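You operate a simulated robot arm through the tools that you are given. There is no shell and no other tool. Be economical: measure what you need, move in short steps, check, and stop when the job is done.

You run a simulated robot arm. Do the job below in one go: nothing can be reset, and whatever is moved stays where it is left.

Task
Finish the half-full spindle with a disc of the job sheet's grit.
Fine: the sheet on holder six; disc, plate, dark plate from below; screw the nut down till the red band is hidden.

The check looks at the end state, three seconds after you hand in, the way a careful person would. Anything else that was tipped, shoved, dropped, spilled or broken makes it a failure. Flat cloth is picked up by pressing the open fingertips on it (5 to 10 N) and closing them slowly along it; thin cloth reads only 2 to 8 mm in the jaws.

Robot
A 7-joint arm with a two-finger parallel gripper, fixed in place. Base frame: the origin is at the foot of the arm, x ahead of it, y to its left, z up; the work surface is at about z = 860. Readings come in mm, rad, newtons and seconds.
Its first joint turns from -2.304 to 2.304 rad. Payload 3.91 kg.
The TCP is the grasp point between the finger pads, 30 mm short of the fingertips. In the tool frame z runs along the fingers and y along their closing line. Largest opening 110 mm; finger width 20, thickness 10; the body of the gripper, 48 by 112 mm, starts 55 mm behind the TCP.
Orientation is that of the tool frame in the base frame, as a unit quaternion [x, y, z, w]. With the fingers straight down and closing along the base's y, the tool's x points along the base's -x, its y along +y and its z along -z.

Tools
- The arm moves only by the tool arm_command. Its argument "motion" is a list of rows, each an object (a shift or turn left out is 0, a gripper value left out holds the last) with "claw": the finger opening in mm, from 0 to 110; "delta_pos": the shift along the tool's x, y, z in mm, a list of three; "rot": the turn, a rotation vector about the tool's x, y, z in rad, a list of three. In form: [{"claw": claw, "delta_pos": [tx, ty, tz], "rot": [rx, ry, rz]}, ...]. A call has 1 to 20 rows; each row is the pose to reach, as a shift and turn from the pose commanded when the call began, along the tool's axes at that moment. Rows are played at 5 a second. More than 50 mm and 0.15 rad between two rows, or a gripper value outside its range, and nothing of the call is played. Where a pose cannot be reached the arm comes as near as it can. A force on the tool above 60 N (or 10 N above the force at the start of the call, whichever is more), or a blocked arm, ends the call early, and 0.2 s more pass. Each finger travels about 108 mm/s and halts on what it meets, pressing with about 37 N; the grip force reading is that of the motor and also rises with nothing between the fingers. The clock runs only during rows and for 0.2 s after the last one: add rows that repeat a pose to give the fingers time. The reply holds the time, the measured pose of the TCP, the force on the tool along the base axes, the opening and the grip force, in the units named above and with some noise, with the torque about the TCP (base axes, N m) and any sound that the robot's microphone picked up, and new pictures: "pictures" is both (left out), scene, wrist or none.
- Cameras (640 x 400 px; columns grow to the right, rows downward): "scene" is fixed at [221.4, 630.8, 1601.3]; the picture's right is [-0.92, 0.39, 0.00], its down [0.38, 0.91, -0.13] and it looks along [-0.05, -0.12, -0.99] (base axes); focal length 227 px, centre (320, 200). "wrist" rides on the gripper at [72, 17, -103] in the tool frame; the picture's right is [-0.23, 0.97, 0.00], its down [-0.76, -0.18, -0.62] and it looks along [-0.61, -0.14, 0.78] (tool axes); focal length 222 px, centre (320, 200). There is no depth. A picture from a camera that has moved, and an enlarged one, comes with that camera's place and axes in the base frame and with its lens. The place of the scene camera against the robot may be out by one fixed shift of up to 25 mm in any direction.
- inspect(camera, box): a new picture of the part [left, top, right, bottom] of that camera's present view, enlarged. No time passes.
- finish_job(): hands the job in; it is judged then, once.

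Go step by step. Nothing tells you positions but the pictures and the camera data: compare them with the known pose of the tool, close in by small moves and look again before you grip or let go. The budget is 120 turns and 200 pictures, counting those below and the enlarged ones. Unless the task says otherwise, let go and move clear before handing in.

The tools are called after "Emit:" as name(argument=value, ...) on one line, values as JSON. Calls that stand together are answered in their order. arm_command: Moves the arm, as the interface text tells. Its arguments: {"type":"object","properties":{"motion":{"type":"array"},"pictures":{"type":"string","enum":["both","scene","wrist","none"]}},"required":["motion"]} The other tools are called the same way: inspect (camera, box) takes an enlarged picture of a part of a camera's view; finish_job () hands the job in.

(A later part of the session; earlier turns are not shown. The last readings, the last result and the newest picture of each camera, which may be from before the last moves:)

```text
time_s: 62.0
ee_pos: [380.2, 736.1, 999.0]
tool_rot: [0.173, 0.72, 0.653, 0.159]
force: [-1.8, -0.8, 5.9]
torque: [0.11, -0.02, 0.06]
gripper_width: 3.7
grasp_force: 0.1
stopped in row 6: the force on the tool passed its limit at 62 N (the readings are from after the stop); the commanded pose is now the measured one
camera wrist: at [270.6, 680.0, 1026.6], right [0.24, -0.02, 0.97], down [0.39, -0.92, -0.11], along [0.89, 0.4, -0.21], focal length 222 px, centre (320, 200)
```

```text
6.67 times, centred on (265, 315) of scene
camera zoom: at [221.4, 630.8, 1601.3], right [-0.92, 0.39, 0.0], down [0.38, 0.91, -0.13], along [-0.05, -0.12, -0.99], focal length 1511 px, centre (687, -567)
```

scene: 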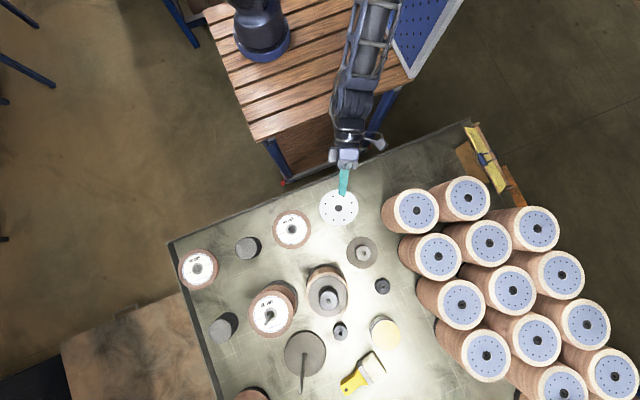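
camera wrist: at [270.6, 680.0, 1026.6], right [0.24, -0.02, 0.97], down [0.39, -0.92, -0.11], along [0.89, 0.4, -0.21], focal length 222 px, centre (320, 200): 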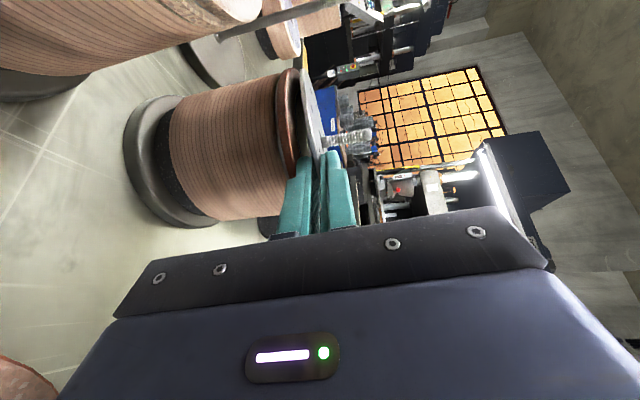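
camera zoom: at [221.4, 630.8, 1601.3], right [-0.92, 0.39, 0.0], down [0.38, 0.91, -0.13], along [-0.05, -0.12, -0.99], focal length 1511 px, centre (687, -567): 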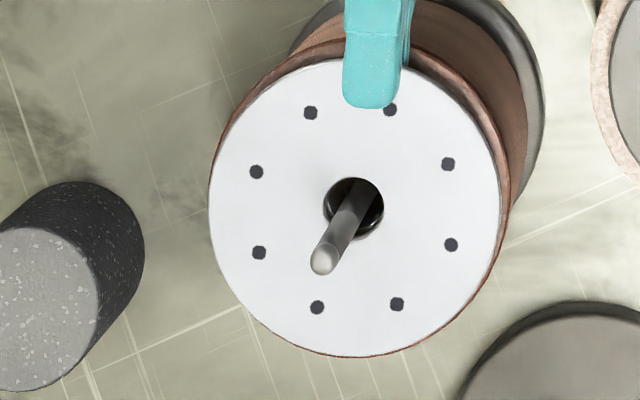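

Force limit tripped as the lower finger met the disc while opening. I'll rise a few mm, then draw back with the jaws only slightly open.

Emit:
arm_command(motion=[{"delta_pos": [0, 3, 0], "claw": 4}, {"delta_pos": [0, 5, 0], "claw": 5}, {"delta_pos": [0, 5, 0], "claw": 6}, {"delta_pos": [0, 5, -5], "claw": 6}, {"delta_pos": [0, 5, -11], "claw": 6}, {"delta_pos": [0, 5, -17], "claw": 6}, {"delta_pos": [0, 5, -24], "claw": 6}, {"delta_pos": [0, 8, -36], "claw": 8}, {"delta_pos": [0, 20, -55], "claw": 14}, {"delta_pos": [0, 20, -55], "claw": 14}], pictures="wrist")

Emit:
inspect(camera="wrist", box=[120, 40, 400, 260])

Emit:
inspect(camera="scene", box=[230, 285, 300, 345])

```text
time_s: 64.2
ee_pos: [358.6, 688.8, 1024.6]
tool_rot: [0.173, 0.72, 0.653, 0.16]
force: [0.3, 0.7, -0.9]
torque: [0.02, 0.03, -0.02]
gripper_width: 13.9
grasp_force: 0.1
camera wrist: at [247.4, 633.2, 1052.8], right [0.24, -0.02, 0.97], down [0.39, -0.92, -0.11], along [0.89, 0.4, -0.21], focal length 222 px, centre (320, 200)
```

wrist: 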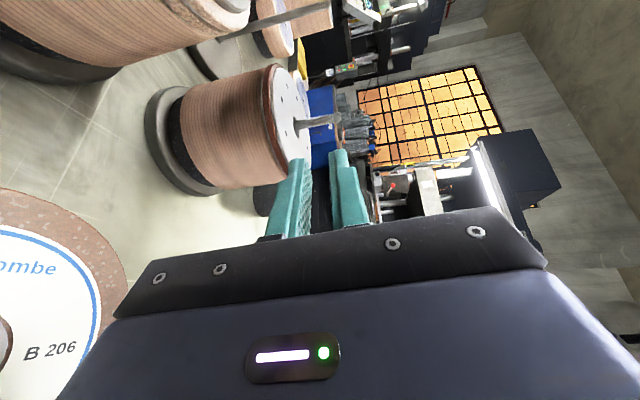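

```text
1.82 times, centred on (260, 150) of wrist
camera zoom: at [247.4, 633.2, 1052.8], right [0.24, -0.02, 0.97], down [0.39, -0.92, -0.11], along [0.89, 0.4, -0.21], focal length 404 px, centre (429, 291)
```

zoom: 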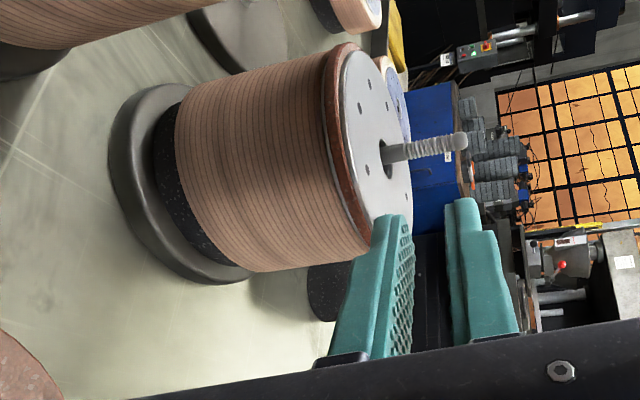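

```text
6.67 times, centred on (265, 315) of scene
camera zoom: at [221.4, 630.8, 1601.3], right [-0.92, 0.39, 0.0], down [0.38, 0.91, -0.13], along [-0.05, -0.12, -0.99], focal length 1511 px, centre (687, -567)
```

zoom: 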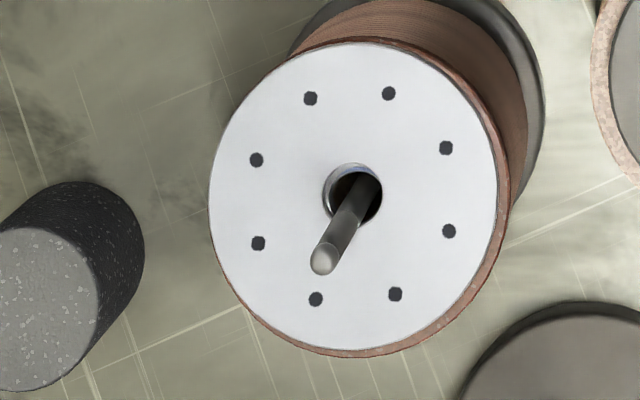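

Plate is seated over the shaft. Next, raise, turn tool straight down and go look at the dark plate.

Emit:
arm_command(motion=[{"delta_pos": [0, 40, -4]}, {"delta_pos": [0, 80, -8]}, {"delta_pos": [0, 120, -12]}, {"delta_pos": [0, 140, -14], "rot": [0.14, 0, 0]}, {"delta_pos": [0, 140, -14], "rot": [0.28, 0, 0]}, {"delta_pos": [0, 140, -14], "rot": [0.42, 0, 0]}, {"delta_pos": [0, 140, -14], "rot": [0.56, 0, 0]}, {"delta_pos": [0, 140, -14], "rot": [0.7, 0, 0]}, {"delta_pos": [0, 140, -14], "rot": [0.84, 0, 0]}, {"delta_pos": [0, 140, -14], "rot": [0.98, 0, 0]}, {"delta_pos": [0, 140, -14], "rot": [1.12, 0, 0]}, {"delta_pos": [0, 140, -14], "rot": [1.26, 0, 0]}, {"delta_pos": [0, 140, -14], "rot": [1.38, 0, 0]}, {"delta_pos": [0, 140, -14], "rot": [1.473, 0, 0]}, {"delta_pos": [0, 140, -14], "rot": [1.473, 0, 0]}, {"delta_pos": [0, 140, -14], "rot": [1.473, 0, 0]}], pictures="none")

```text
time_s: 67.5
ee_pos: [356.3, 688.4, 1164.3]
tool_rot: [0.235, 0.972, 0.0, 0.002]
force: [0.9, -0.8, -1.5]
torque: [0.0, -0.01, -0.03]
gripper_width: 13.8
grasp_force: 0.0
```

Emit:
arm_command(motion=[{"delta_pos": [40, -5, 2], "claw": 80}, {"delta_pos": [80, -10, 4]}, {"delta_pos": [120, -14, 6]}, {"delta_pos": [160, -18, 8]}, {"delta_pos": [200, -23, 10]}, {"delta_pos": [240, -27, 12]}, {"delta_pos": [280, -32, 14]}, {"delta_pos": [314, -36, 14]}, {"delta_pos": [314, -36, 14]}, {"delta_pos": [314, -36, 14]}])

Emit:
inspect(camera="wrist", box=[200, 0, 500, 200])

```text
time_s: 69.8
ee_pos: [60.0, 799.7, 1148.8]
tool_rot: [0.235, 0.972, 0.0, 0.003]
force: [0.3, -0.6, 0.6]
torque: [0.0, -0.01, -0.02]
gripper_width: 80.0
grasp_force: 0.1
camera wrist: at [3.0, 848.0, 1253.9], right [0.65, 0.76, 0.0], down [0.59, -0.51, 0.63], along [0.48, -0.4, -0.78], focal length 222 px, centre (320, 200)
```

scene: 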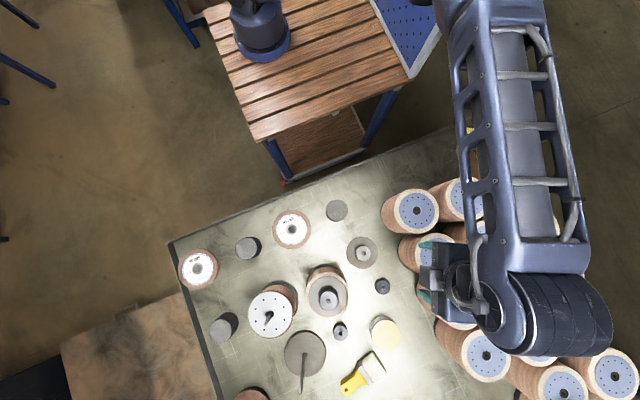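
wrist: 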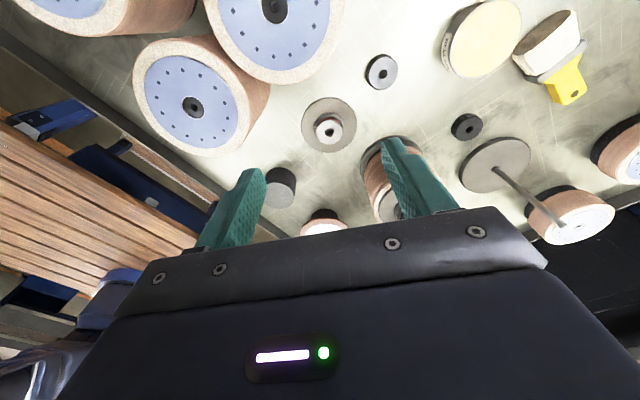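

```text
2.00 times, centred on (350, 100) of wrist
camera zoom: at [3.0, 848.0, 1253.9], right [0.65, 0.76, 0.0], down [0.59, -0.51, 0.63], along [0.48, -0.4, -0.78], focal length 444 px, centre (260, 400)
```

zoom: 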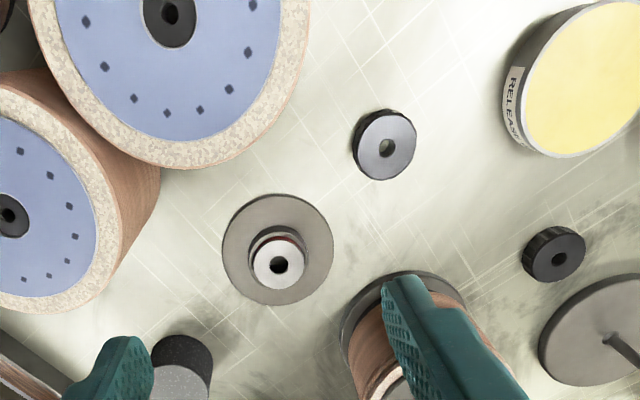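

Dark plate at about (122, 768), hub ~50 mm wide. Two nuts: a larger at (109, 881), a smaller at (274, 948). Move over the hub.

Emit:
arm_command(motion=[{"delta_pos": [-35, 0, 0]}, {"delta_pos": [-70, -1, 20]}, {"delta_pos": [-70, -1, 65]}, {"delta_pos": [-70, -1, 110]}, {"delta_pos": [-70, -1, 149]}, {"delta_pos": [-70, -1, 149]}, {"delta_pos": [-70, -1, 149]}])

Emit:
inspect(camera="wrist", box=[200, 60, 440, 240])

Emit:
inspect(camera="wrist", box=[380, 0, 640, 180])

```text
time_s: 71.3
ee_pos: [121.7, 767.6, 1001.0]
tool_rot: [0.235, 0.972, 0.0, 0.002]
force: [-0.2, 1.1, 0.0]
torque: [-0.03, 0.01, -0.01]
gripper_width: 80.1
grasp_force: 0.1
camera wrist: at [65.1, 817.6, 1105.0], right [0.65, 0.76, 0.0], down [0.59, -0.51, 0.63], along [0.48, -0.4, -0.78], focal length 222 px, centre (320, 200)
```

scene: 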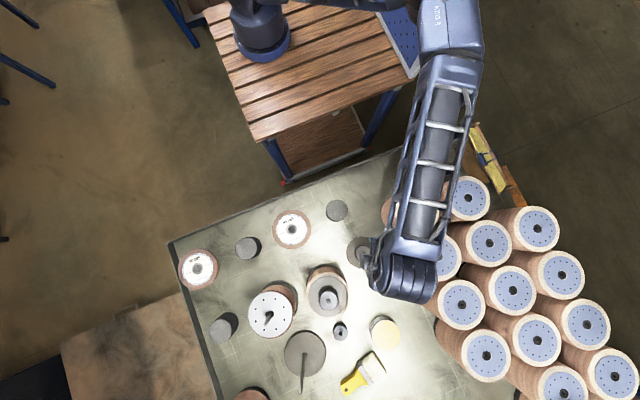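
wrist: 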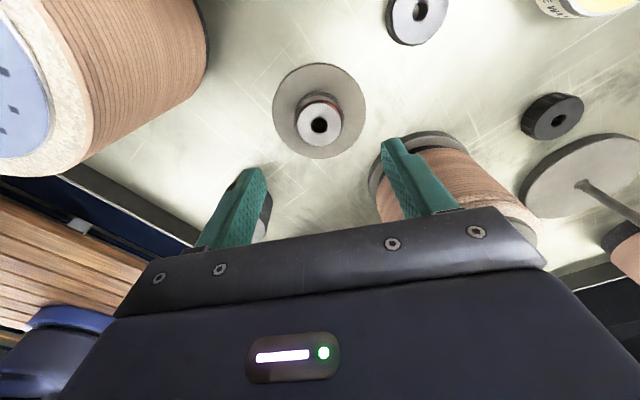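

```text
2.22 times, centred on (320, 150) of wrist
camera zoom: at [65.1, 817.6, 1105.0], right [0.65, 0.76, 0.0], down [0.59, -0.51, 0.63], along [0.48, -0.4, -0.78], focal length 494 px, centre (320, 311)
```

zoom: 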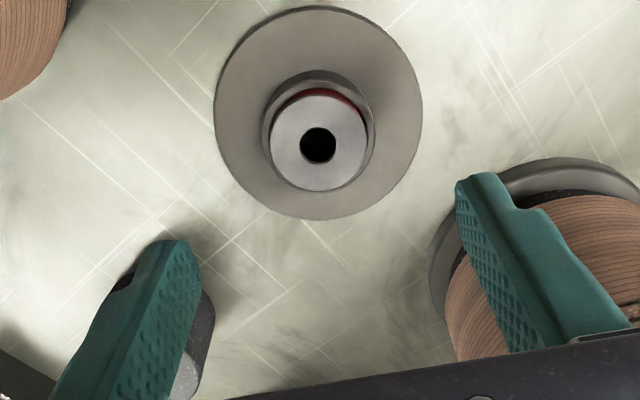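

```text
2.22 times, centred on (510, 90) of wrist
camera zoom: at [65.1, 817.6, 1105.0], right [0.65, 0.76, 0.0], down [0.59, -0.51, 0.63], along [0.48, -0.4, -0.78], focal length 494 px, centre (-102, 444)
```

zoom: 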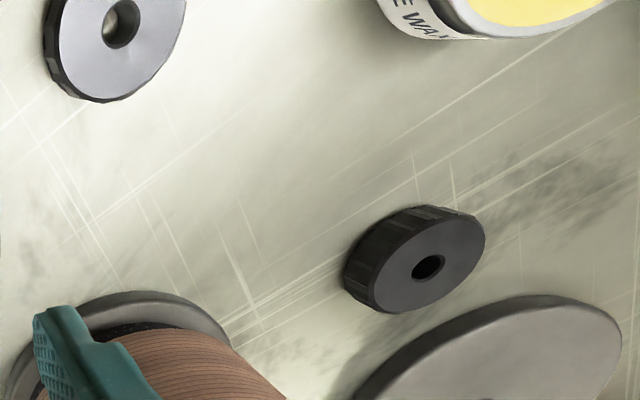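

Emit:
arm_command(motion=[{"delta_pos": [1.9, 1.1, 25], "claw": 70}, {"delta_pos": [1.9, 1.1, 50]}, {"delta_pos": [1.9, 1.1, 75]}, {"delta_pos": [1.9, 1.1, 88]}, {"delta_pos": [1.9, 1.1, 88]}], pictures="wrist")

Emit:
inspect(camera="wrist", box=[200, 60, 440, 240])

```text
time_s: 72.5
ee_pos: [121.9, 769.7, 911.7]
tool_rot: [0.235, 0.972, 0.0, 0.003]
force: [-0.3, 0.2, 0.0]
torque: [0.0, 0.04, 0.0]
gripper_width: 70.2
grasp_force: 0.1
camera wrist: at [65.2, 819.0, 1016.4], right [0.65, 0.76, 0.0], down [0.59, -0.51, 0.63], along [0.48, -0.4, -0.78], focal length 222 px, centre (320, 200)
```

wrist: 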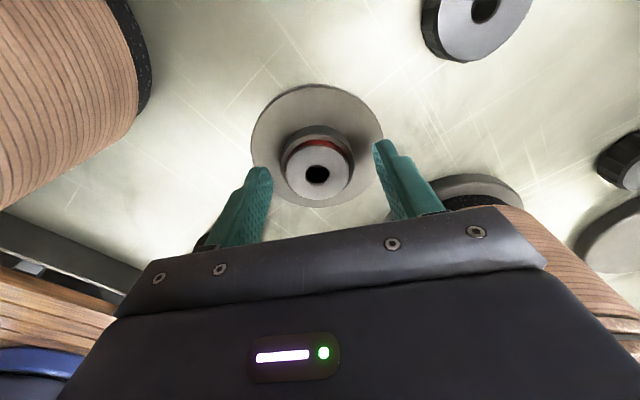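

```text
2.22 times, centred on (320, 150) of wrist
camera zoom: at [65.2, 819.0, 1016.4], right [0.65, 0.76, 0.0], down [0.59, -0.51, 0.63], along [0.48, -0.4, -0.78], focal length 494 px, centre (320, 311)
```

zoom: 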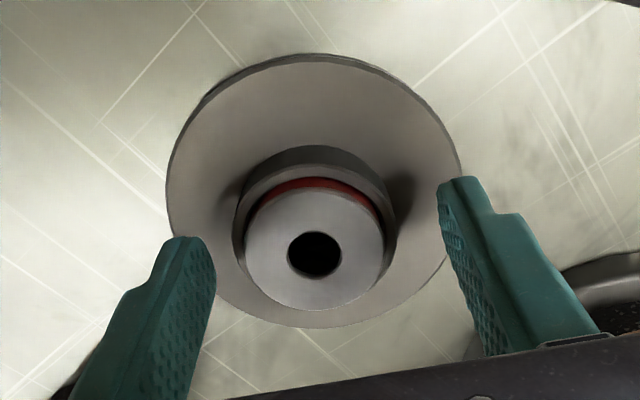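

Emit:
arm_command(motion=[{"delta_pos": [2.5, 0, 4]}, {"delta_pos": [2.5, 0, 8]}, {"delta_pos": [2.5, 0, 8]}, {"delta_pos": [2.5, 0, 8], "claw": 55}, {"delta_pos": [2.5, 0, 8], "claw": 50}, {"delta_pos": [2.5, 0, 8], "claw": 45}, {"delta_pos": [2.5, 0, 8], "claw": 40}, {"delta_pos": [2.5, 0, 8], "claw": 40}, {"delta_pos": [2.5, 0, 8], "claw": 40}], pictures="wrist")

Emit:
inspect(camera="wrist", box=[200, 60, 440, 240])

```text
time_s: 74.5
ee_pos: [119.3, 769.5, 904.4]
tool_rot: [0.235, 0.972, -0.001, 0.002]
force: [-0.6, -0.6, 0.1]
torque: [-0.09, 0.06, 0.01]
gripper_width: 51.2
grasp_force: 37.4
camera wrist: at [62.8, 819.0, 1008.6], right [0.65, 0.76, 0.0], down [0.59, -0.51, 0.63], along [0.48, -0.4, -0.78], focal length 222 px, centre (320, 200)
```

wrist: 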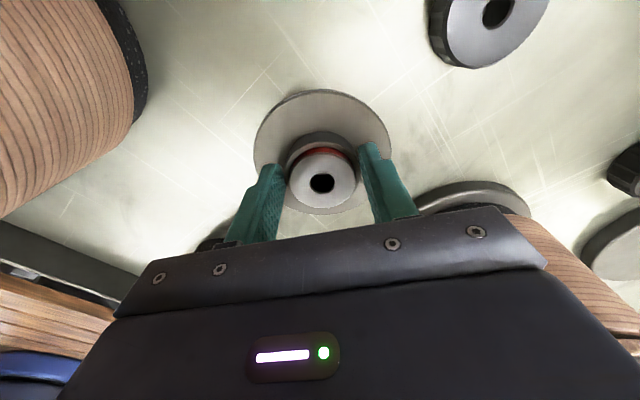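

```text
2.22 times, centred on (320, 150) of wrist
camera zoom: at [62.8, 819.0, 1008.6], right [0.65, 0.76, 0.0], down [0.59, -0.51, 0.63], along [0.48, -0.4, -0.78], focal length 494 px, centre (320, 311)
```

zoom: 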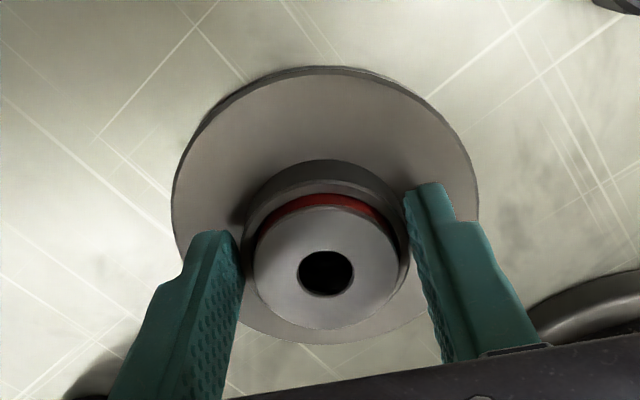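

Gripped on the collar at 51 mm. Lift clear of the shaft height and carry over to the spindle.

Emit:
arm_command(motion=[{"delta_pos": [0, 0, -20]}, {"delta_pos": [0, 0, -60]}, {"delta_pos": [0, 0, -105]}, {"delta_pos": [0, 0, -150]}, {"delta_pos": [0, 0, -200]}, {"delta_pos": [-30, 20, -205]}, {"delta_pos": [-60, 40, -205]}, {"delta_pos": [-90, 60, -205]}, {"delta_pos": [-120, 80, -205]}, {"delta_pos": [-150, 100, -205]}, {"delta_pos": [-180, 120, -205]}, {"delta_pos": [-210, 140, -205]}, {"delta_pos": [-240, 160, -205]}, {"delta_pos": [-259, 175.3, -205]}, {"delta_pos": [-259, 175.3, -205]}, {"delta_pos": [-259, 175.3, -205]}])

Emit:
inspect(camera="wrist", box=[200, 60, 440, 240])

Emit:
inspect(camera="scene", box=[220, 280, 320, 370])

```text
time_s: 78.0
ee_pos: [433.1, 806.0, 1111.4]
tool_rot: [0.235, 0.972, 0.001, 0.004]
force: [0.7, -0.6, -4.4]
torque: [0.0, 0.02, 0.0]
gripper_width: 51.2
grasp_force: 36.3
camera wrist: at [376.0, 854.8, 1215.3], right [0.65, 0.76, 0.0], down [0.59, -0.51, 0.63], along [0.48, -0.4, -0.78], focal length 222 px, centre (320, 200)
```

scene: 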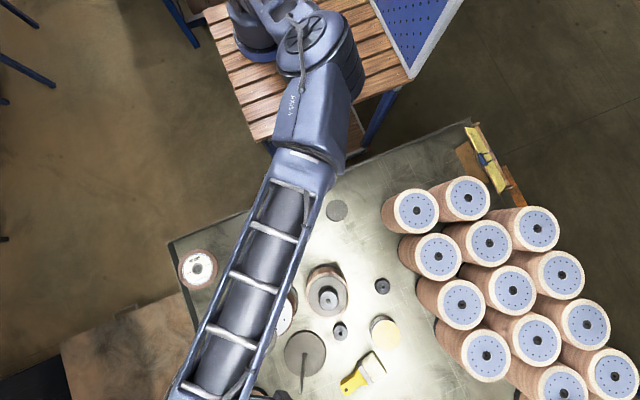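
wrist: 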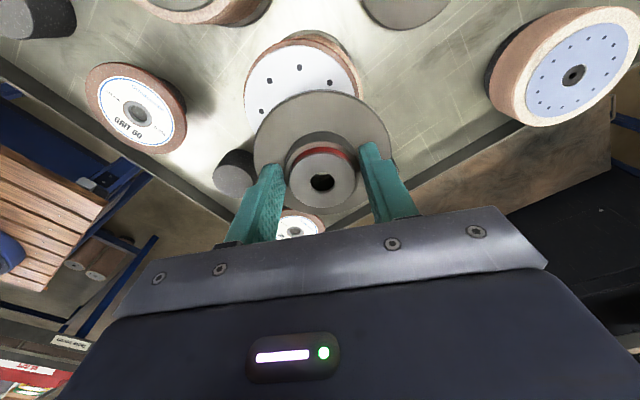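

```text
2.22 times, centred on (320, 150) of wrist
camera zoom: at [376.0, 854.8, 1215.3], right [0.65, 0.76, 0.0], down [0.59, -0.51, 0.63], along [0.48, -0.4, -0.78], focal length 494 px, centre (320, 311)
```

zoom: 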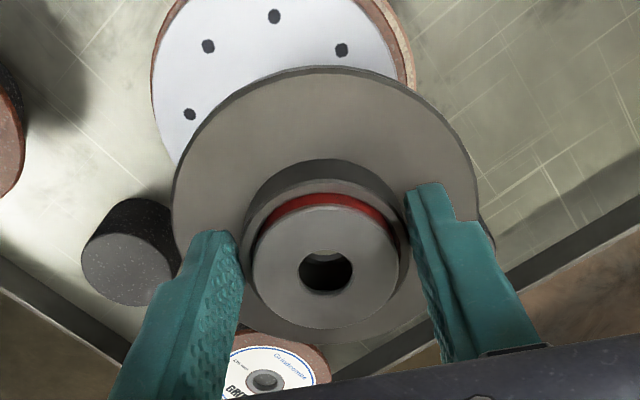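

```text
4.44 times, centred on (270, 325) of scene
camera zoom: at [221.4, 630.8, 1601.3], right [-0.92, 0.39, 0.0], down [0.38, 0.91, -0.13], along [-0.05, -0.12, -0.99], focal length 1008 px, centre (542, -356)
```

zoom: 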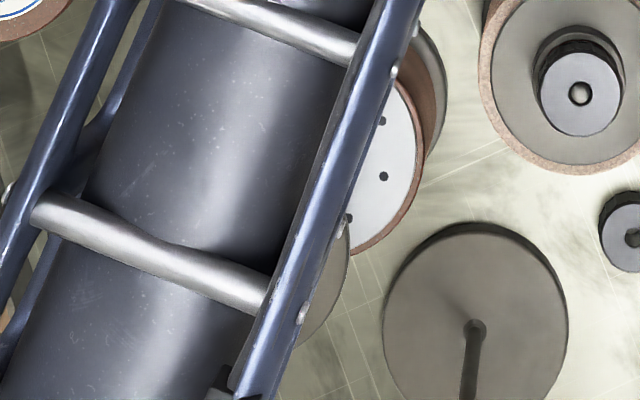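

The arm now hides the scene camera's view, so I'll use the wrist camera: shift aside ~55 mm to see the shaft tip beside the held plate.

Emit:
arm_command(motion=[{"delta_pos": [-30, 0, 0]}, {"delta_pos": [-60, 0, 0]}, {"delta_pos": [-60, 0, 0]}, {"delta_pos": [-60, 0, 0]}], pictures="none")

Emit:
inspect(camera="wrist", box=[240, 20, 400, 140])

```text
time_s: 79.0
ee_pos: [484.9, 780.0, 1113.7]
tool_rot: [0.235, 0.972, 0.0, 0.002]
force: [1.0, -0.3, -4.2]
torque: [0.0, 0.07, -0.01]
gripper_width: 51.4
grasp_force: 37.2
```

```text
3.33 times, centred on (320, 80) of wrist
camera zoom: at [427.9, 828.6, 1217.4], right [0.65, 0.76, 0.0], down [0.59, -0.51, 0.63], along [0.48, -0.4, -0.78], focal length 740 px, centre (320, 600)
```

zoom: 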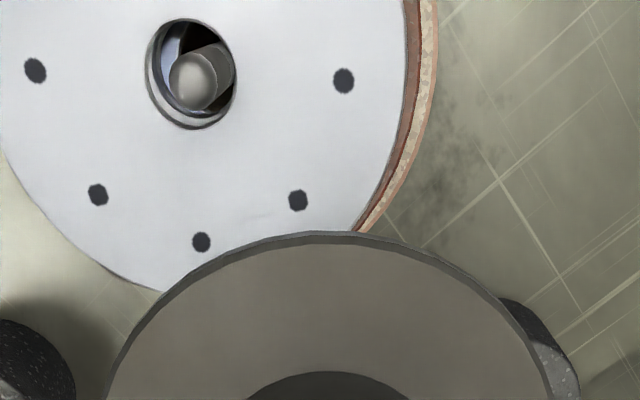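

Shaft axis measured at about (421, 801); bore offset in grip about (-4, +0.6) mm in tool frame. Moving to align and lowering to just above the tip.

Emit:
arm_command(motion=[{"delta_pos": [35, -5, 0]}, {"delta_pos": [70.3, -10.9, 0]}, {"delta_pos": [70.3, -10.9, 15]}, {"delta_pos": [70.3, -10.9, 30]}, {"delta_pos": [70.3, -10.9, 36]}, {"delta_pos": [70.3, -10.9, 36]}, {"delta_pos": [70.3, -10.9, 36]}], pictures="none")

Emit:
arm_command(motion=[{"delta_pos": [0, 0, 2]}, {"delta_pos": [0, 0, 4]}, {"delta_pos": [0, 0, 6]}, {"delta_pos": [0, 0, 8]}, {"delta_pos": [0, 0, 9]}, {"delta_pos": [0, 0, 9]}], pictures="wrist")

```text
time_s: 80.5
ee_pos: [415.7, 803.1, 1074.6]
tool_rot: [0.235, 0.972, 0.0, 0.003]
force: [0.1, -0.2, -4.3]
torque: [0.03, 0.01, 0.04]
gripper_width: 51.1
grasp_force: 36.9
```

```text
time_s: 82.0
ee_pos: [416.7, 802.3, 1065.8]
tool_rot: [0.236, 0.972, 0.0, 0.002]
force: [0.2, -0.3, -3.3]
torque: [0.02, 0.05, -0.01]
gripper_width: 51.2
grasp_force: 36.9
camera wrist: at [360.1, 851.5, 1170.2], right [0.65, 0.76, 0.0], down [0.59, -0.51, 0.63], along [0.48, -0.4, -0.78], focal length 222 px, centre (320, 200)
```

wrist: 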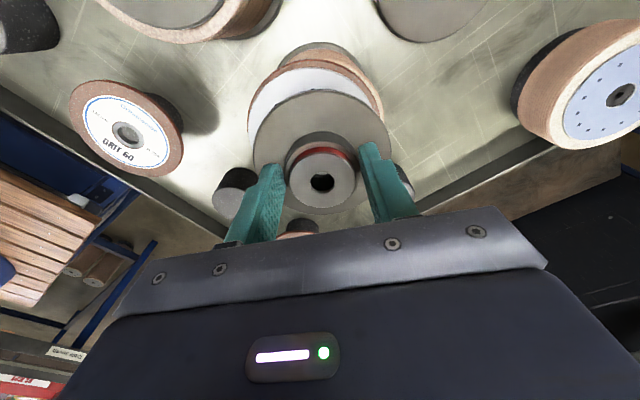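

Emit:
arm_command(motion=[{"delta_pos": [0, 0, 2]}, {"delta_pos": [0, 0, 4]}, {"delta_pos": [0, 0, 6]}, {"delta_pos": [0, 0, 8]}, {"delta_pos": [0, 0, 10]}, {"delta_pos": [0, 0, 12]}, {"delta_pos": [0, 0, 12]}], pictures="none")

Emit:
inspect(camera="wrist", box=[240, 20, 400, 240])

```text
time_s: 83.5
ee_pos: [417.1, 802.9, 1053.5]
tool_rot: [0.235, 0.972, 0.0, 0.002]
force: [0.3, 0.2, -4.3]
torque: [0.01, 0.05, -0.01]
gripper_width: 51.3
grasp_force: 36.8
```

```text
1.82 times, centred on (320, 130) of wrist
camera zoom: at [359.8, 852.5, 1157.7], right [0.65, 0.76, 0.0], down [0.59, -0.51, 0.63], along [0.48, -0.4, -0.78], focal length 404 px, centre (320, 327)
```

zoom: 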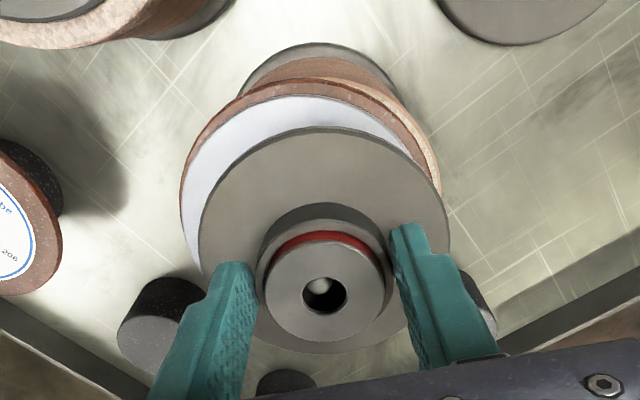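

The shaft tip is visible inside the bore — it's entering cleanly. Continue lowering.

Emit:
arm_command(motion=[{"delta_pos": [0, 0, 3]}, {"delta_pos": [0, 0, 6]}, {"delta_pos": [0, 0, 9]}, {"delta_pos": [0, 0, 12]}, {"delta_pos": [0, 0, 15]}, {"delta_pos": [0, 0, 18]}, {"delta_pos": [0, 0, 21]}, {"delta_pos": [0, 0, 24]}, {"delta_pos": [0, 0, 24]}], pictures="none")

Emit:
inspect(camera="wrist", box=[240, 60, 400, 240])

```text
time_s: 85.5
ee_pos: [415.6, 802.8, 1032.6]
tool_rot: [0.235, 0.972, 0.001, 0.003]
force: [5.5, 2.6, 30.8]
torque: [-0.03, -0.36, 0.26]
gripper_width: 51.6
grasp_force: 37.0
```

```text
2.22 times, centred on (320, 150) of wrist
camera zoom: at [358.7, 851.1, 1135.3], right [0.65, 0.76, 0.01], down [0.59, -0.51, 0.63], along [0.48, -0.4, -0.78], focal length 494 px, centre (320, 311)
```

zoom: 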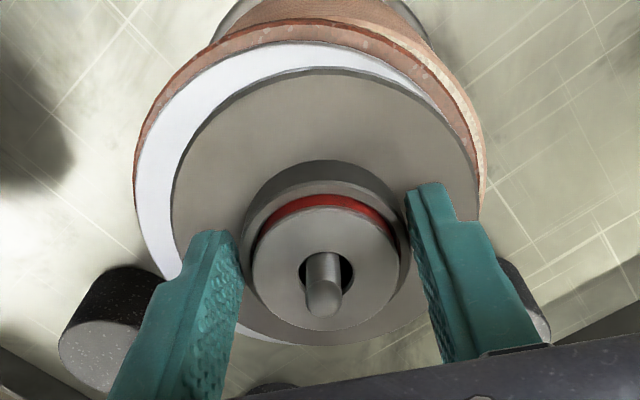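

Contact at 31 N: the dark plate is seated (revised stack top z≈987), with the shaft through its bore. Release and rise.

Emit:
arm_command(motion=[{"delta_pos": [0, 0, -3]}, {"delta_pos": [0, 0, -3], "claw": 56}, {"delta_pos": [0, 0, -3], "claw": 66}, {"delta_pos": [0, 0, -15], "claw": 70}, {"delta_pos": [0, 0, -45], "claw": 70}, {"delta_pos": [0, 0, -80], "claw": 70}, {"delta_pos": [0, 0, -110], "claw": 70}, {"delta_pos": [0, 0, -110], "claw": 70}], pictures="wrist")

Emit:
inspect(camera="wrist", box=[220, 30, 420, 180])

```text
time_s: 87.3
ee_pos: [413.6, 801.3, 1134.4]
tool_rot: [0.234, 0.972, 0.0, 0.003]
force: [0.0, 0.6, -0.9]
torque: [0.0, 0.01, 0.0]
gripper_width: 69.9
grasp_force: 0.1
camera wrist: at [357.9, 851.5, 1239.1], right [0.65, 0.76, 0.0], down [0.59, -0.51, 0.63], along [0.48, -0.4, -0.78], focal length 222 px, centre (320, 200)
```

wrist: 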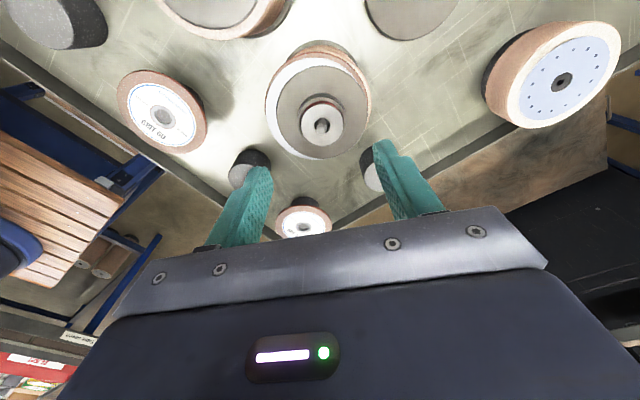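

```text
2.67 times, centred on (320, 105) of wrist
camera zoom: at [357.9, 851.5, 1239.1], right [0.65, 0.76, 0.0], down [0.59, -0.51, 0.63], along [0.48, -0.4, -0.78], focal length 592 px, centre (320, 453)
```

zoom: 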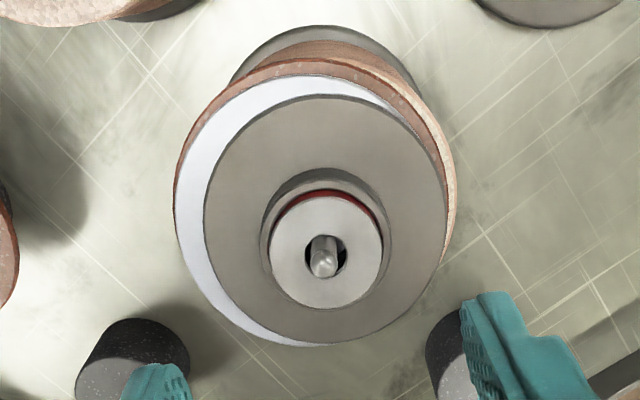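

Dark plate sits on the stack, red band visible as expected. Now inspect the two nuts closely.

Emit:
arm_command(motion=[{"delta_pos": [45, -5, 0]}, {"delta_pos": [90, -10, 5]}, {"delta_pos": [135, -14, 12]}, {"delta_pos": [180, -19, 25]}, {"delta_pos": [216.6, -22.6, 34]}, {"delta_pos": [216.6, -22.6, 34]}, {"delta_pos": [216.6, -22.6, 34]}])

Emit:
inspect(camera="wrist", box=[220, 0, 310, 60])

Emit:
inspect(camera="wrist", box=[350, 70, 440, 130])

Emit:
inspect(camera="scene", box=[230, 265, 360, 345])

```text
time_s: 89.0
ee_pos: [209.9, 880.0, 1102.1]
tool_rot: [0.236, 0.972, 0.0, 0.002]
force: [0.2, 0.2, 0.3]
torque: [0.05, 0.0, -0.01]
gripper_width: 69.9
grasp_force: 0.0
camera wrist: at [153.0, 929.1, 1206.3], right [0.65, 0.76, 0.0], down [0.59, -0.51, 0.63], along [0.48, -0.4, -0.78], focal length 222 px, centre (320, 200)
```

scene: 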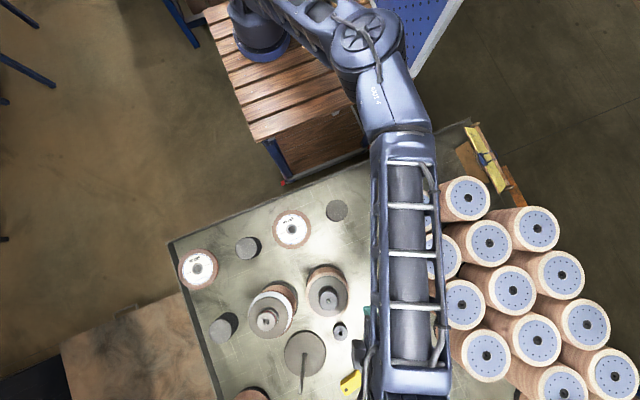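
wrist: 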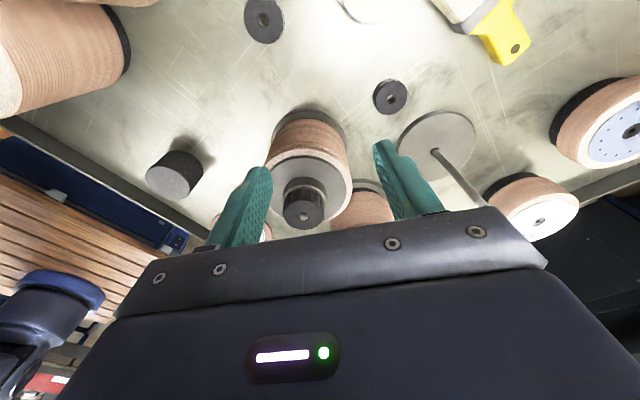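

```text
6.67 times, centred on (265, 30) of wrist
camera zoom: at [153.0, 929.1, 1206.3], right [0.65, 0.76, 0.0], down [0.59, -0.51, 0.63], along [0.48, -0.4, -0.78], focal length 1481 px, centre (687, 1333)
```

zoom: 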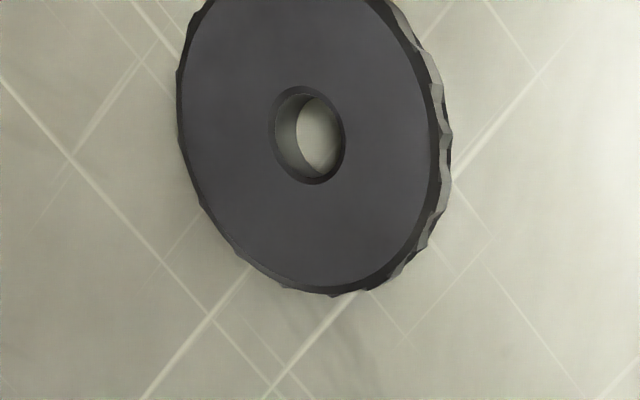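

```text
6.67 times, centred on (395, 100) of wrist
camera zoom: at [153.0, 929.1, 1206.3], right [0.65, 0.76, 0.0], down [0.59, -0.51, 0.63], along [0.48, -0.4, -0.78], focal length 1481 px, centre (-180, 867)
```

zoom: 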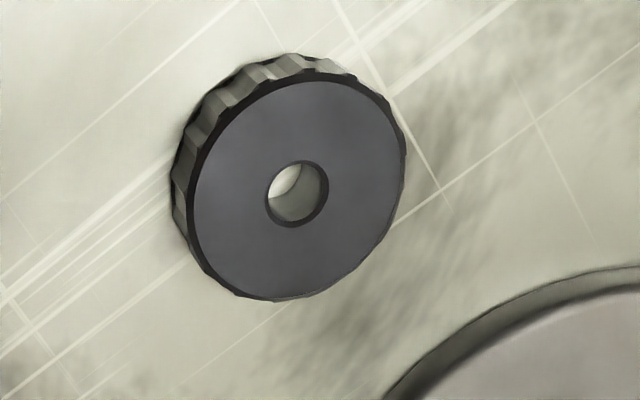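

```text
4.92 times, centred on (295, 305) of scene
camera zoom: at [221.4, 630.8, 1601.3], right [-0.92, 0.39, 0.0], down [0.38, 0.91, -0.13], along [-0.05, -0.12, -0.99], focal length 1116 px, centre (443, -317)
```

zoom: 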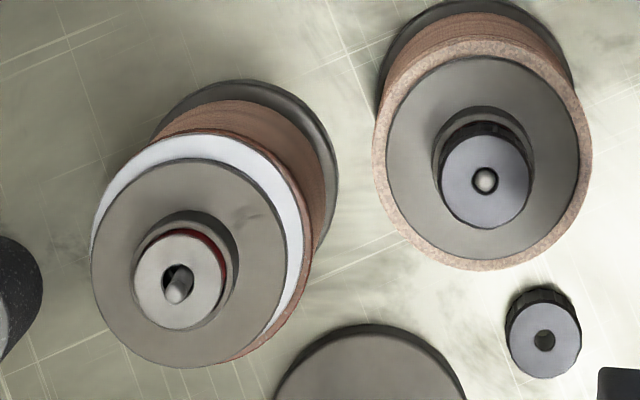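

The nuts look identical, same size as the one on the full spindle. I'll use the nearer one at (110, 881). Moving above it.

Emit:
arm_command(motion=[{"delta_pos": [40, -20, 0]}, {"delta_pos": [80, -40, 0]}, {"delta_pos": [89.4, -44.6, 40]}, {"delta_pos": [89.4, -44.6, 85]}, {"delta_pos": [89.4, -44.6, 130]}, {"delta_pos": [89.4, -44.6, 165]}, {"delta_pos": [89.4, -44.6, 165]}, {"delta_pos": [89.4, -44.6, 165]}], pictures="wrist")

Emit:
inspect(camera="wrist", box=[220, 70, 420, 220])

```text
time_s: 90.8
ee_pos: [112.4, 881.4, 940.6]
tool_rot: [0.235, 0.972, 0.001, 0.002]
force: [0.3, 0.0, -0.4]
torque: [0.01, 0.0, 0.0]
gripper_width: 70.2
grasp_force: 0.0
camera wrist: at [54.8, 930.8, 1044.7], right [0.65, 0.76, 0.0], down [0.59, -0.51, 0.63], along [0.48, -0.4, -0.78], focal length 222 px, centre (320, 200)
```

wrist: 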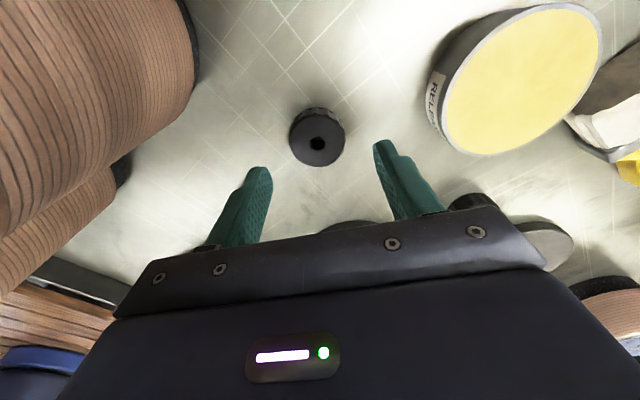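

```text
2.67 times, centred on (320, 145) of wrist
camera zoom: at [54.8, 930.8, 1044.7], right [0.65, 0.76, 0.0], down [0.59, -0.51, 0.63], along [0.48, -0.4, -0.78], focal length 592 px, centre (320, 347)
```

zoom: 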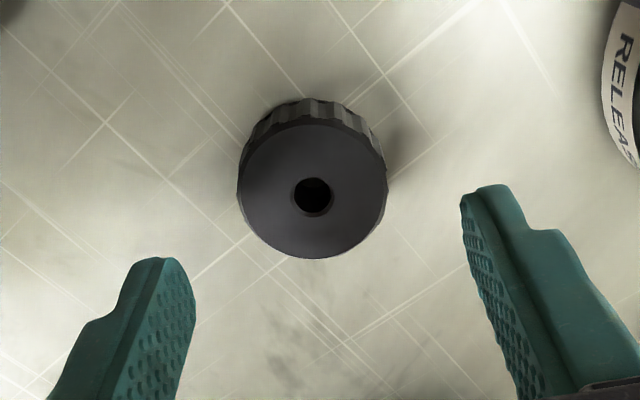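

Emit:
arm_command(motion=[{"delta_pos": [-1.6, -1.5, 15], "claw": 64}, {"delta_pos": [-1.6, -1.5, 30]}, {"delta_pos": [-1.6, -1.5, 42]}, {"delta_pos": [-1.6, -1.5, 45]}, {"delta_pos": [-1.6, -1.5, 45]}, {"delta_pos": [-1.6, -1.5, 45], "claw": 50}, {"delta_pos": [-1.6, -1.5, 45], "claw": 44}, {"delta_pos": [-1.6, -1.5, 45], "claw": 38}, {"delta_pos": [-1.6, -1.5, 45], "claw": 30}, {"delta_pos": [-1.6, -1.5, 45], "claw": 30}], pictures="wrist")

Emit:
inspect(camera="wrist", box=[220, 70, 420, 220])

```text
time_s: 93.0
ee_pos: [113.0, 881.1, 892.8]
tool_rot: [0.235, 0.972, 0.0, 0.002]
force: [-0.2, 0.2, 0.4]
torque: [0.02, 0.0, 0.02]
gripper_width: 44.4
grasp_force: 37.1
camera wrist: at [57.1, 928.8, 998.1], right [0.65, 0.76, 0.0], down [0.59, -0.51, 0.63], along [0.48, -0.4, -0.78], focal length 222 px, centre (320, 200)
```

wrist: 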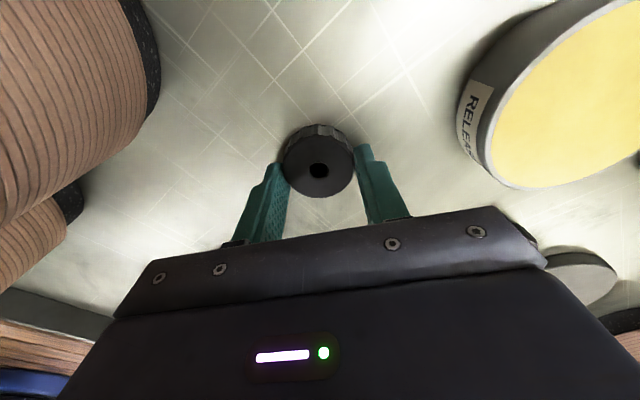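

```text
2.67 times, centred on (320, 145) of wrist
camera zoom: at [57.1, 928.8, 998.1], right [0.65, 0.76, 0.0], down [0.59, -0.51, 0.63], along [0.48, -0.4, -0.78], focal length 592 px, centre (320, 347)
```

zoom: 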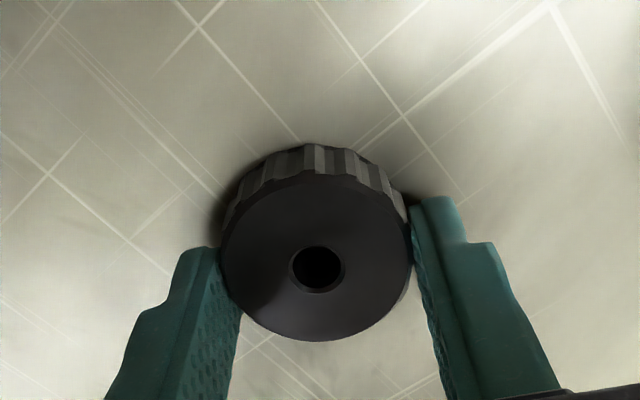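

Nut gripped at 44.4 mm but ~4 mm off-centre along the pad width. I'll regrip centred so it can be turned about its own axis.

Emit:
arm_command(motion=[{"claw": 50}, {"claw": 56}, {"claw": 56, "delta_pos": [2, 0, 0]}, {"claw": 56, "delta_pos": [4.3, 0.3, 0]}, {"claw": 56, "delta_pos": [4.3, 0.3, 0]}, {"claw": 48, "delta_pos": [4.3, 0.3, 0]}, {"claw": 44, "delta_pos": [4.3, 0.3, 0]}, {"claw": 36, "delta_pos": [4.3, 0.3, 0]}, {"claw": 30, "delta_pos": [4.3, 0.3, 0]}, {"claw": 30, "delta_pos": [4.3, 0.3, 0]}], pictures="none")

Emit:
inspect(camera="wrist", box=[220, 70, 420, 220])

```text
time_s: 95.2
ee_pos: [110.3, 882.3, 894.4]
tool_rot: [0.235, 0.972, 0.0, 0.002]
force: [6.3, -0.1, 4.1]
torque: [0.19, 0.63, -0.23]
gripper_width: 44.4
grasp_force: 36.6
```

```text
2.67 times, centred on (320, 145) of wrist
camera zoom: at [53.2, 932.1, 998.4], right [0.65, 0.76, 0.0], down [0.59, -0.51, 0.63], along [0.48, -0.4, -0.78], focal length 592 px, centre (320, 347)
```

zoom: 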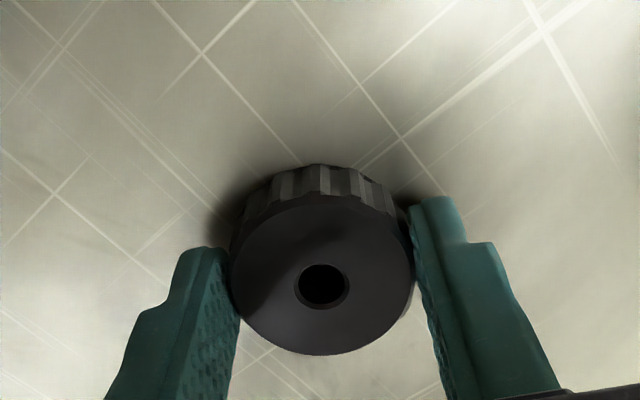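

Emit:
arm_command(motion=[{"delta_pos": [0, 0, -25]}, {"delta_pos": [0, 0, -70]}, {"delta_pos": [0, 0, -118]}, {"delta_pos": [0, 0, -166]}, {"delta_pos": [0, 0, -214]}, {"delta_pos": [0, 0, -262]}, {"delta_pos": [-35, 8, -265.6]}, {"delta_pos": [-70, 16, -265.6]}, {"delta_pos": [-110, 25, -265.6]}, {"delta_pos": [-150, 33, -265.6]}, {"delta_pos": [-190, 42, -265.6]}, {"delta_pos": [-230, 51, -265.6]}, {"delta_pos": [-270, 60, -265.6]}, {"delta_pos": [-311.3, 68.7, -265.6]}, {"delta_pos": [-311.3, 68.7, -265.6]}, {"delta_pos": [-311.3, 68.7, -265.6]}], pictures="wrist")

Emit:
inspect(camera="wrist", box=[230, 60, 410, 220])

```text
time_s: 98.5
ee_pos: [417.1, 801.6, 1164.4]
tool_rot: [0.235, 0.972, 0.0, 0.003]
force: [-0.3, -0.2, -0.3]
torque: [0.01, 0.0, 0.03]
gripper_width: 44.8
grasp_force: 37.0
camera wrist: at [360.1, 851.6, 1268.0], right [0.65, 0.76, 0.0], down [0.59, -0.51, 0.63], along [0.48, -0.4, -0.78], focal length 222 px, centre (320, 200)
```

wrist: 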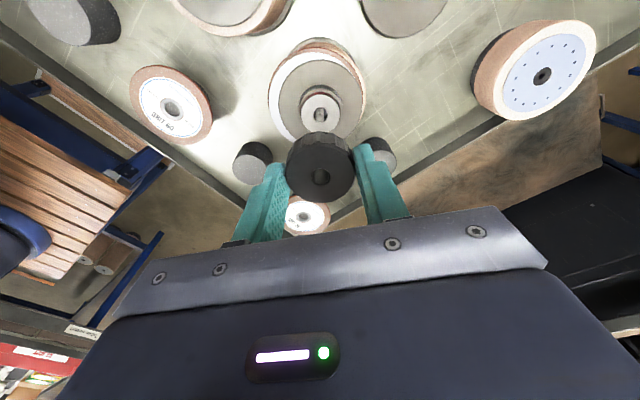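

```text
2.50 times, centred on (320, 140) of wrist
camera zoom: at [360.1, 851.6, 1268.0], right [0.65, 0.76, 0.0], down [0.59, -0.51, 0.63], along [0.48, -0.4, -0.78], focal length 555 px, centre (320, 350)
```

zoom: 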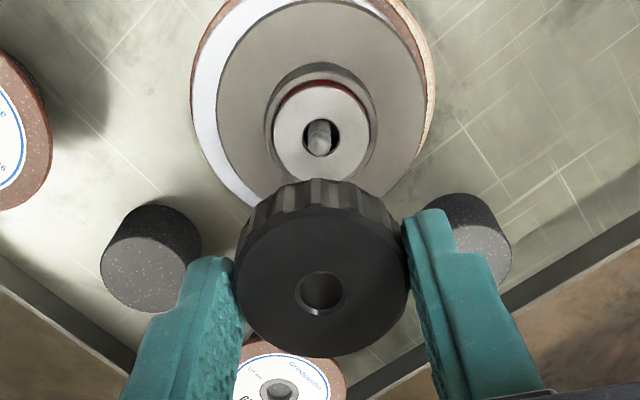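

Nut is aligned within ~3 mm. Before engaging, I'll wind the wrist back to get the most clockwise turning range.

Emit:
arm_command(motion=[{"delta_pos": [-2.4, -0.3, 0], "rot": [0, 0, -0.15]}, {"delta_pos": [-2.4, -0.3, 0], "rot": [0, 0, -0.3]}, {"delta_pos": [-2.4, -0.3, 0], "rot": [0, 0, -0.45]}, {"delta_pos": [-2.4, -0.3, 0], "rot": [0, 0, -0.6]}, {"delta_pos": [-2.4, -0.3, 0], "rot": [0, 0, -0.75]}, {"delta_pos": [-2.4, -0.3, 0], "rot": [0, 0, -0.9]}, {"delta_pos": [-2.4, -0.3, 0], "rot": [0, 0, -1.05]}, {"delta_pos": [-2.4, -0.3, 0], "rot": [0, 0, -1.2]}, {"delta_pos": [-2.4, -0.3, 0], "rot": [0, 0, -1.35]}, {"delta_pos": [-2.4, -0.3, 0], "rot": [0, 0, -1.5]}, {"delta_pos": [-2.4, -0.3, 0], "rot": [0, 0, -1.65]}, {"delta_pos": [-2.4, -0.3, 0], "rot": [0, 0, -1.8]}, {"delta_pos": [-2.4, -0.3, 0], "rot": [0, 0, -1.95]}, {"delta_pos": [-2.4, -0.3, 0], "rot": [0, 0, -2.1]}, {"delta_pos": [-2.4, -0.3, 0], "rot": [0, 0, -2.25]}, {"delta_pos": [-2.4, -0.3, 0], "rot": [0, 0, -2.4]}, {"delta_pos": [-2.4, -0.3, 0], "rot": [0, 0, -2.55]}, {"delta_pos": [-2.4, -0.3, 0], "rot": [0, 0, -2.7]}, {"delta_pos": [-2.4, -0.3, 0], "rot": [0, 0, -2.7]}], pictures="wrist")

Emit:
inspect(camera="wrist", box=[230, 60, 410, 220])

Emit:
inspect(camera="scene", box=[200, 240, 340, 360])

```text
time_s: 102.5
ee_pos: [420.2, 800.6, 1162.6]
tool_rot: [0.897, -0.441, 0.002, -0.001]
force: [-0.1, -0.1, -1.1]
torque: [0.03, 0.02, 0.01]
gripper_width: 44.6
grasp_force: 36.8
camera wrist: at [450.8, 733.7, 1266.0], right [-0.91, -0.41, 0.0], down [-0.33, 0.71, 0.62], along [-0.25, 0.57, -0.78], focal length 222 px, centre (320, 200)
```

wrist: 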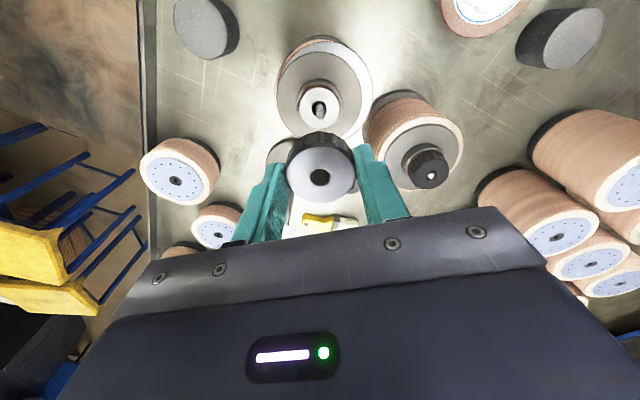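

```text
2.50 times, centred on (320, 140) of wrist
camera zoom: at [450.8, 733.7, 1266.0], right [-0.91, -0.41, 0.0], down [-0.33, 0.71, 0.62], along [-0.25, 0.57, -0.78], focal length 555 px, centre (320, 350)
```

zoom: 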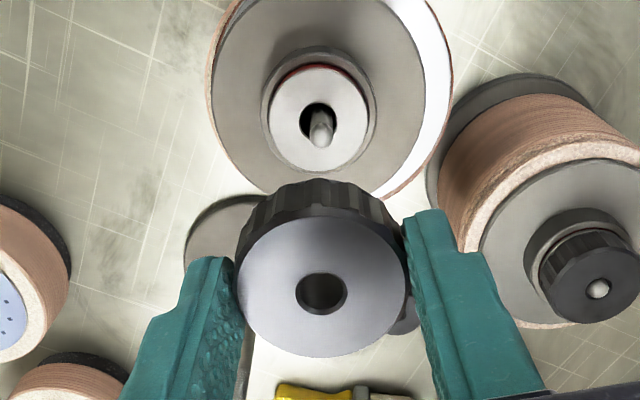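

```text
3.33 times, centred on (270, 300) of scene
camera zoom: at [221.4, 630.8, 1601.3], right [-0.92, 0.39, 0.0], down [0.38, 0.91, -0.13], along [-0.05, -0.12, -0.99], focal length 756 px, centre (487, -133)
```

zoom: 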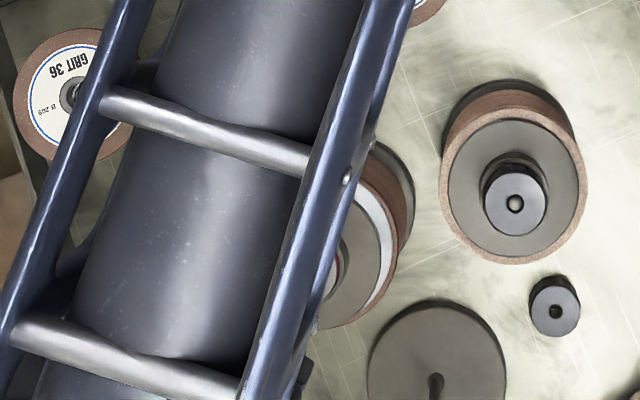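

Full winding range available, and the opposite view gives shaft axis ≈ (420.7, 798.6). I'll align and lower the nut toward the tip.

Emit:
arm_command(motion=[{"delta_pos": [4.2, 1.3, 20]}, {"delta_pos": [4.2, 1.3, 40]}, {"delta_pos": [4.2, 1.3, 60]}, {"delta_pos": [4.2, 1.3, 80]}, {"delta_pos": [4.2, 1.3, 88]}, {"delta_pos": [4.2, 1.3, 88]}, {"delta_pos": [4.2, 1.3, 88]}], pictures="none")

Emit:
arm_command(motion=[{"delta_pos": [0, 0, 2]}, {"delta_pos": [0, 0, 4]}, {"delta_pos": [0, 0, 6]}, {"delta_pos": [0, 0, 8]}, {"delta_pos": [0, 0, 9]}, {"delta_pos": [0, 0, 9]}], pictures="none")

Emit:
inspect(camera="wrist", box=[250, 80, 390, 220])

```text
time_s: 104.2
ee_pos: [423.8, 794.7, 1071.7]
tool_rot: [0.897, -0.442, 0.003, -0.001]
force: [0.0, 1.0, -1.3]
torque: [-0.04, 0.01, -0.01]
gripper_width: 44.6
grasp_force: 36.9
```

```text
time_s: 105.5
ee_pos: [421.3, 797.7, 1062.1]
tool_rot: [0.897, -0.442, 0.002, 0.0]
force: [-2.8, 6.9, -4.5]
torque: [0.2, 0.04, 0.0]
gripper_width: 44.4
grasp_force: 36.9
```

```text
2.86 times, centred on (320, 150) of wrist
camera zoom: at [452.1, 730.8, 1166.4], right [-0.91, -0.41, 0.0], down [-0.32, 0.71, 0.62], along [-0.25, 0.57, -0.78], focal length 635 px, centre (320, 343)
```

zoom: 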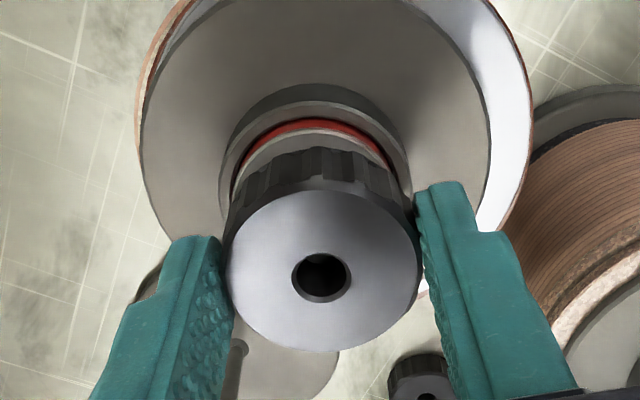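

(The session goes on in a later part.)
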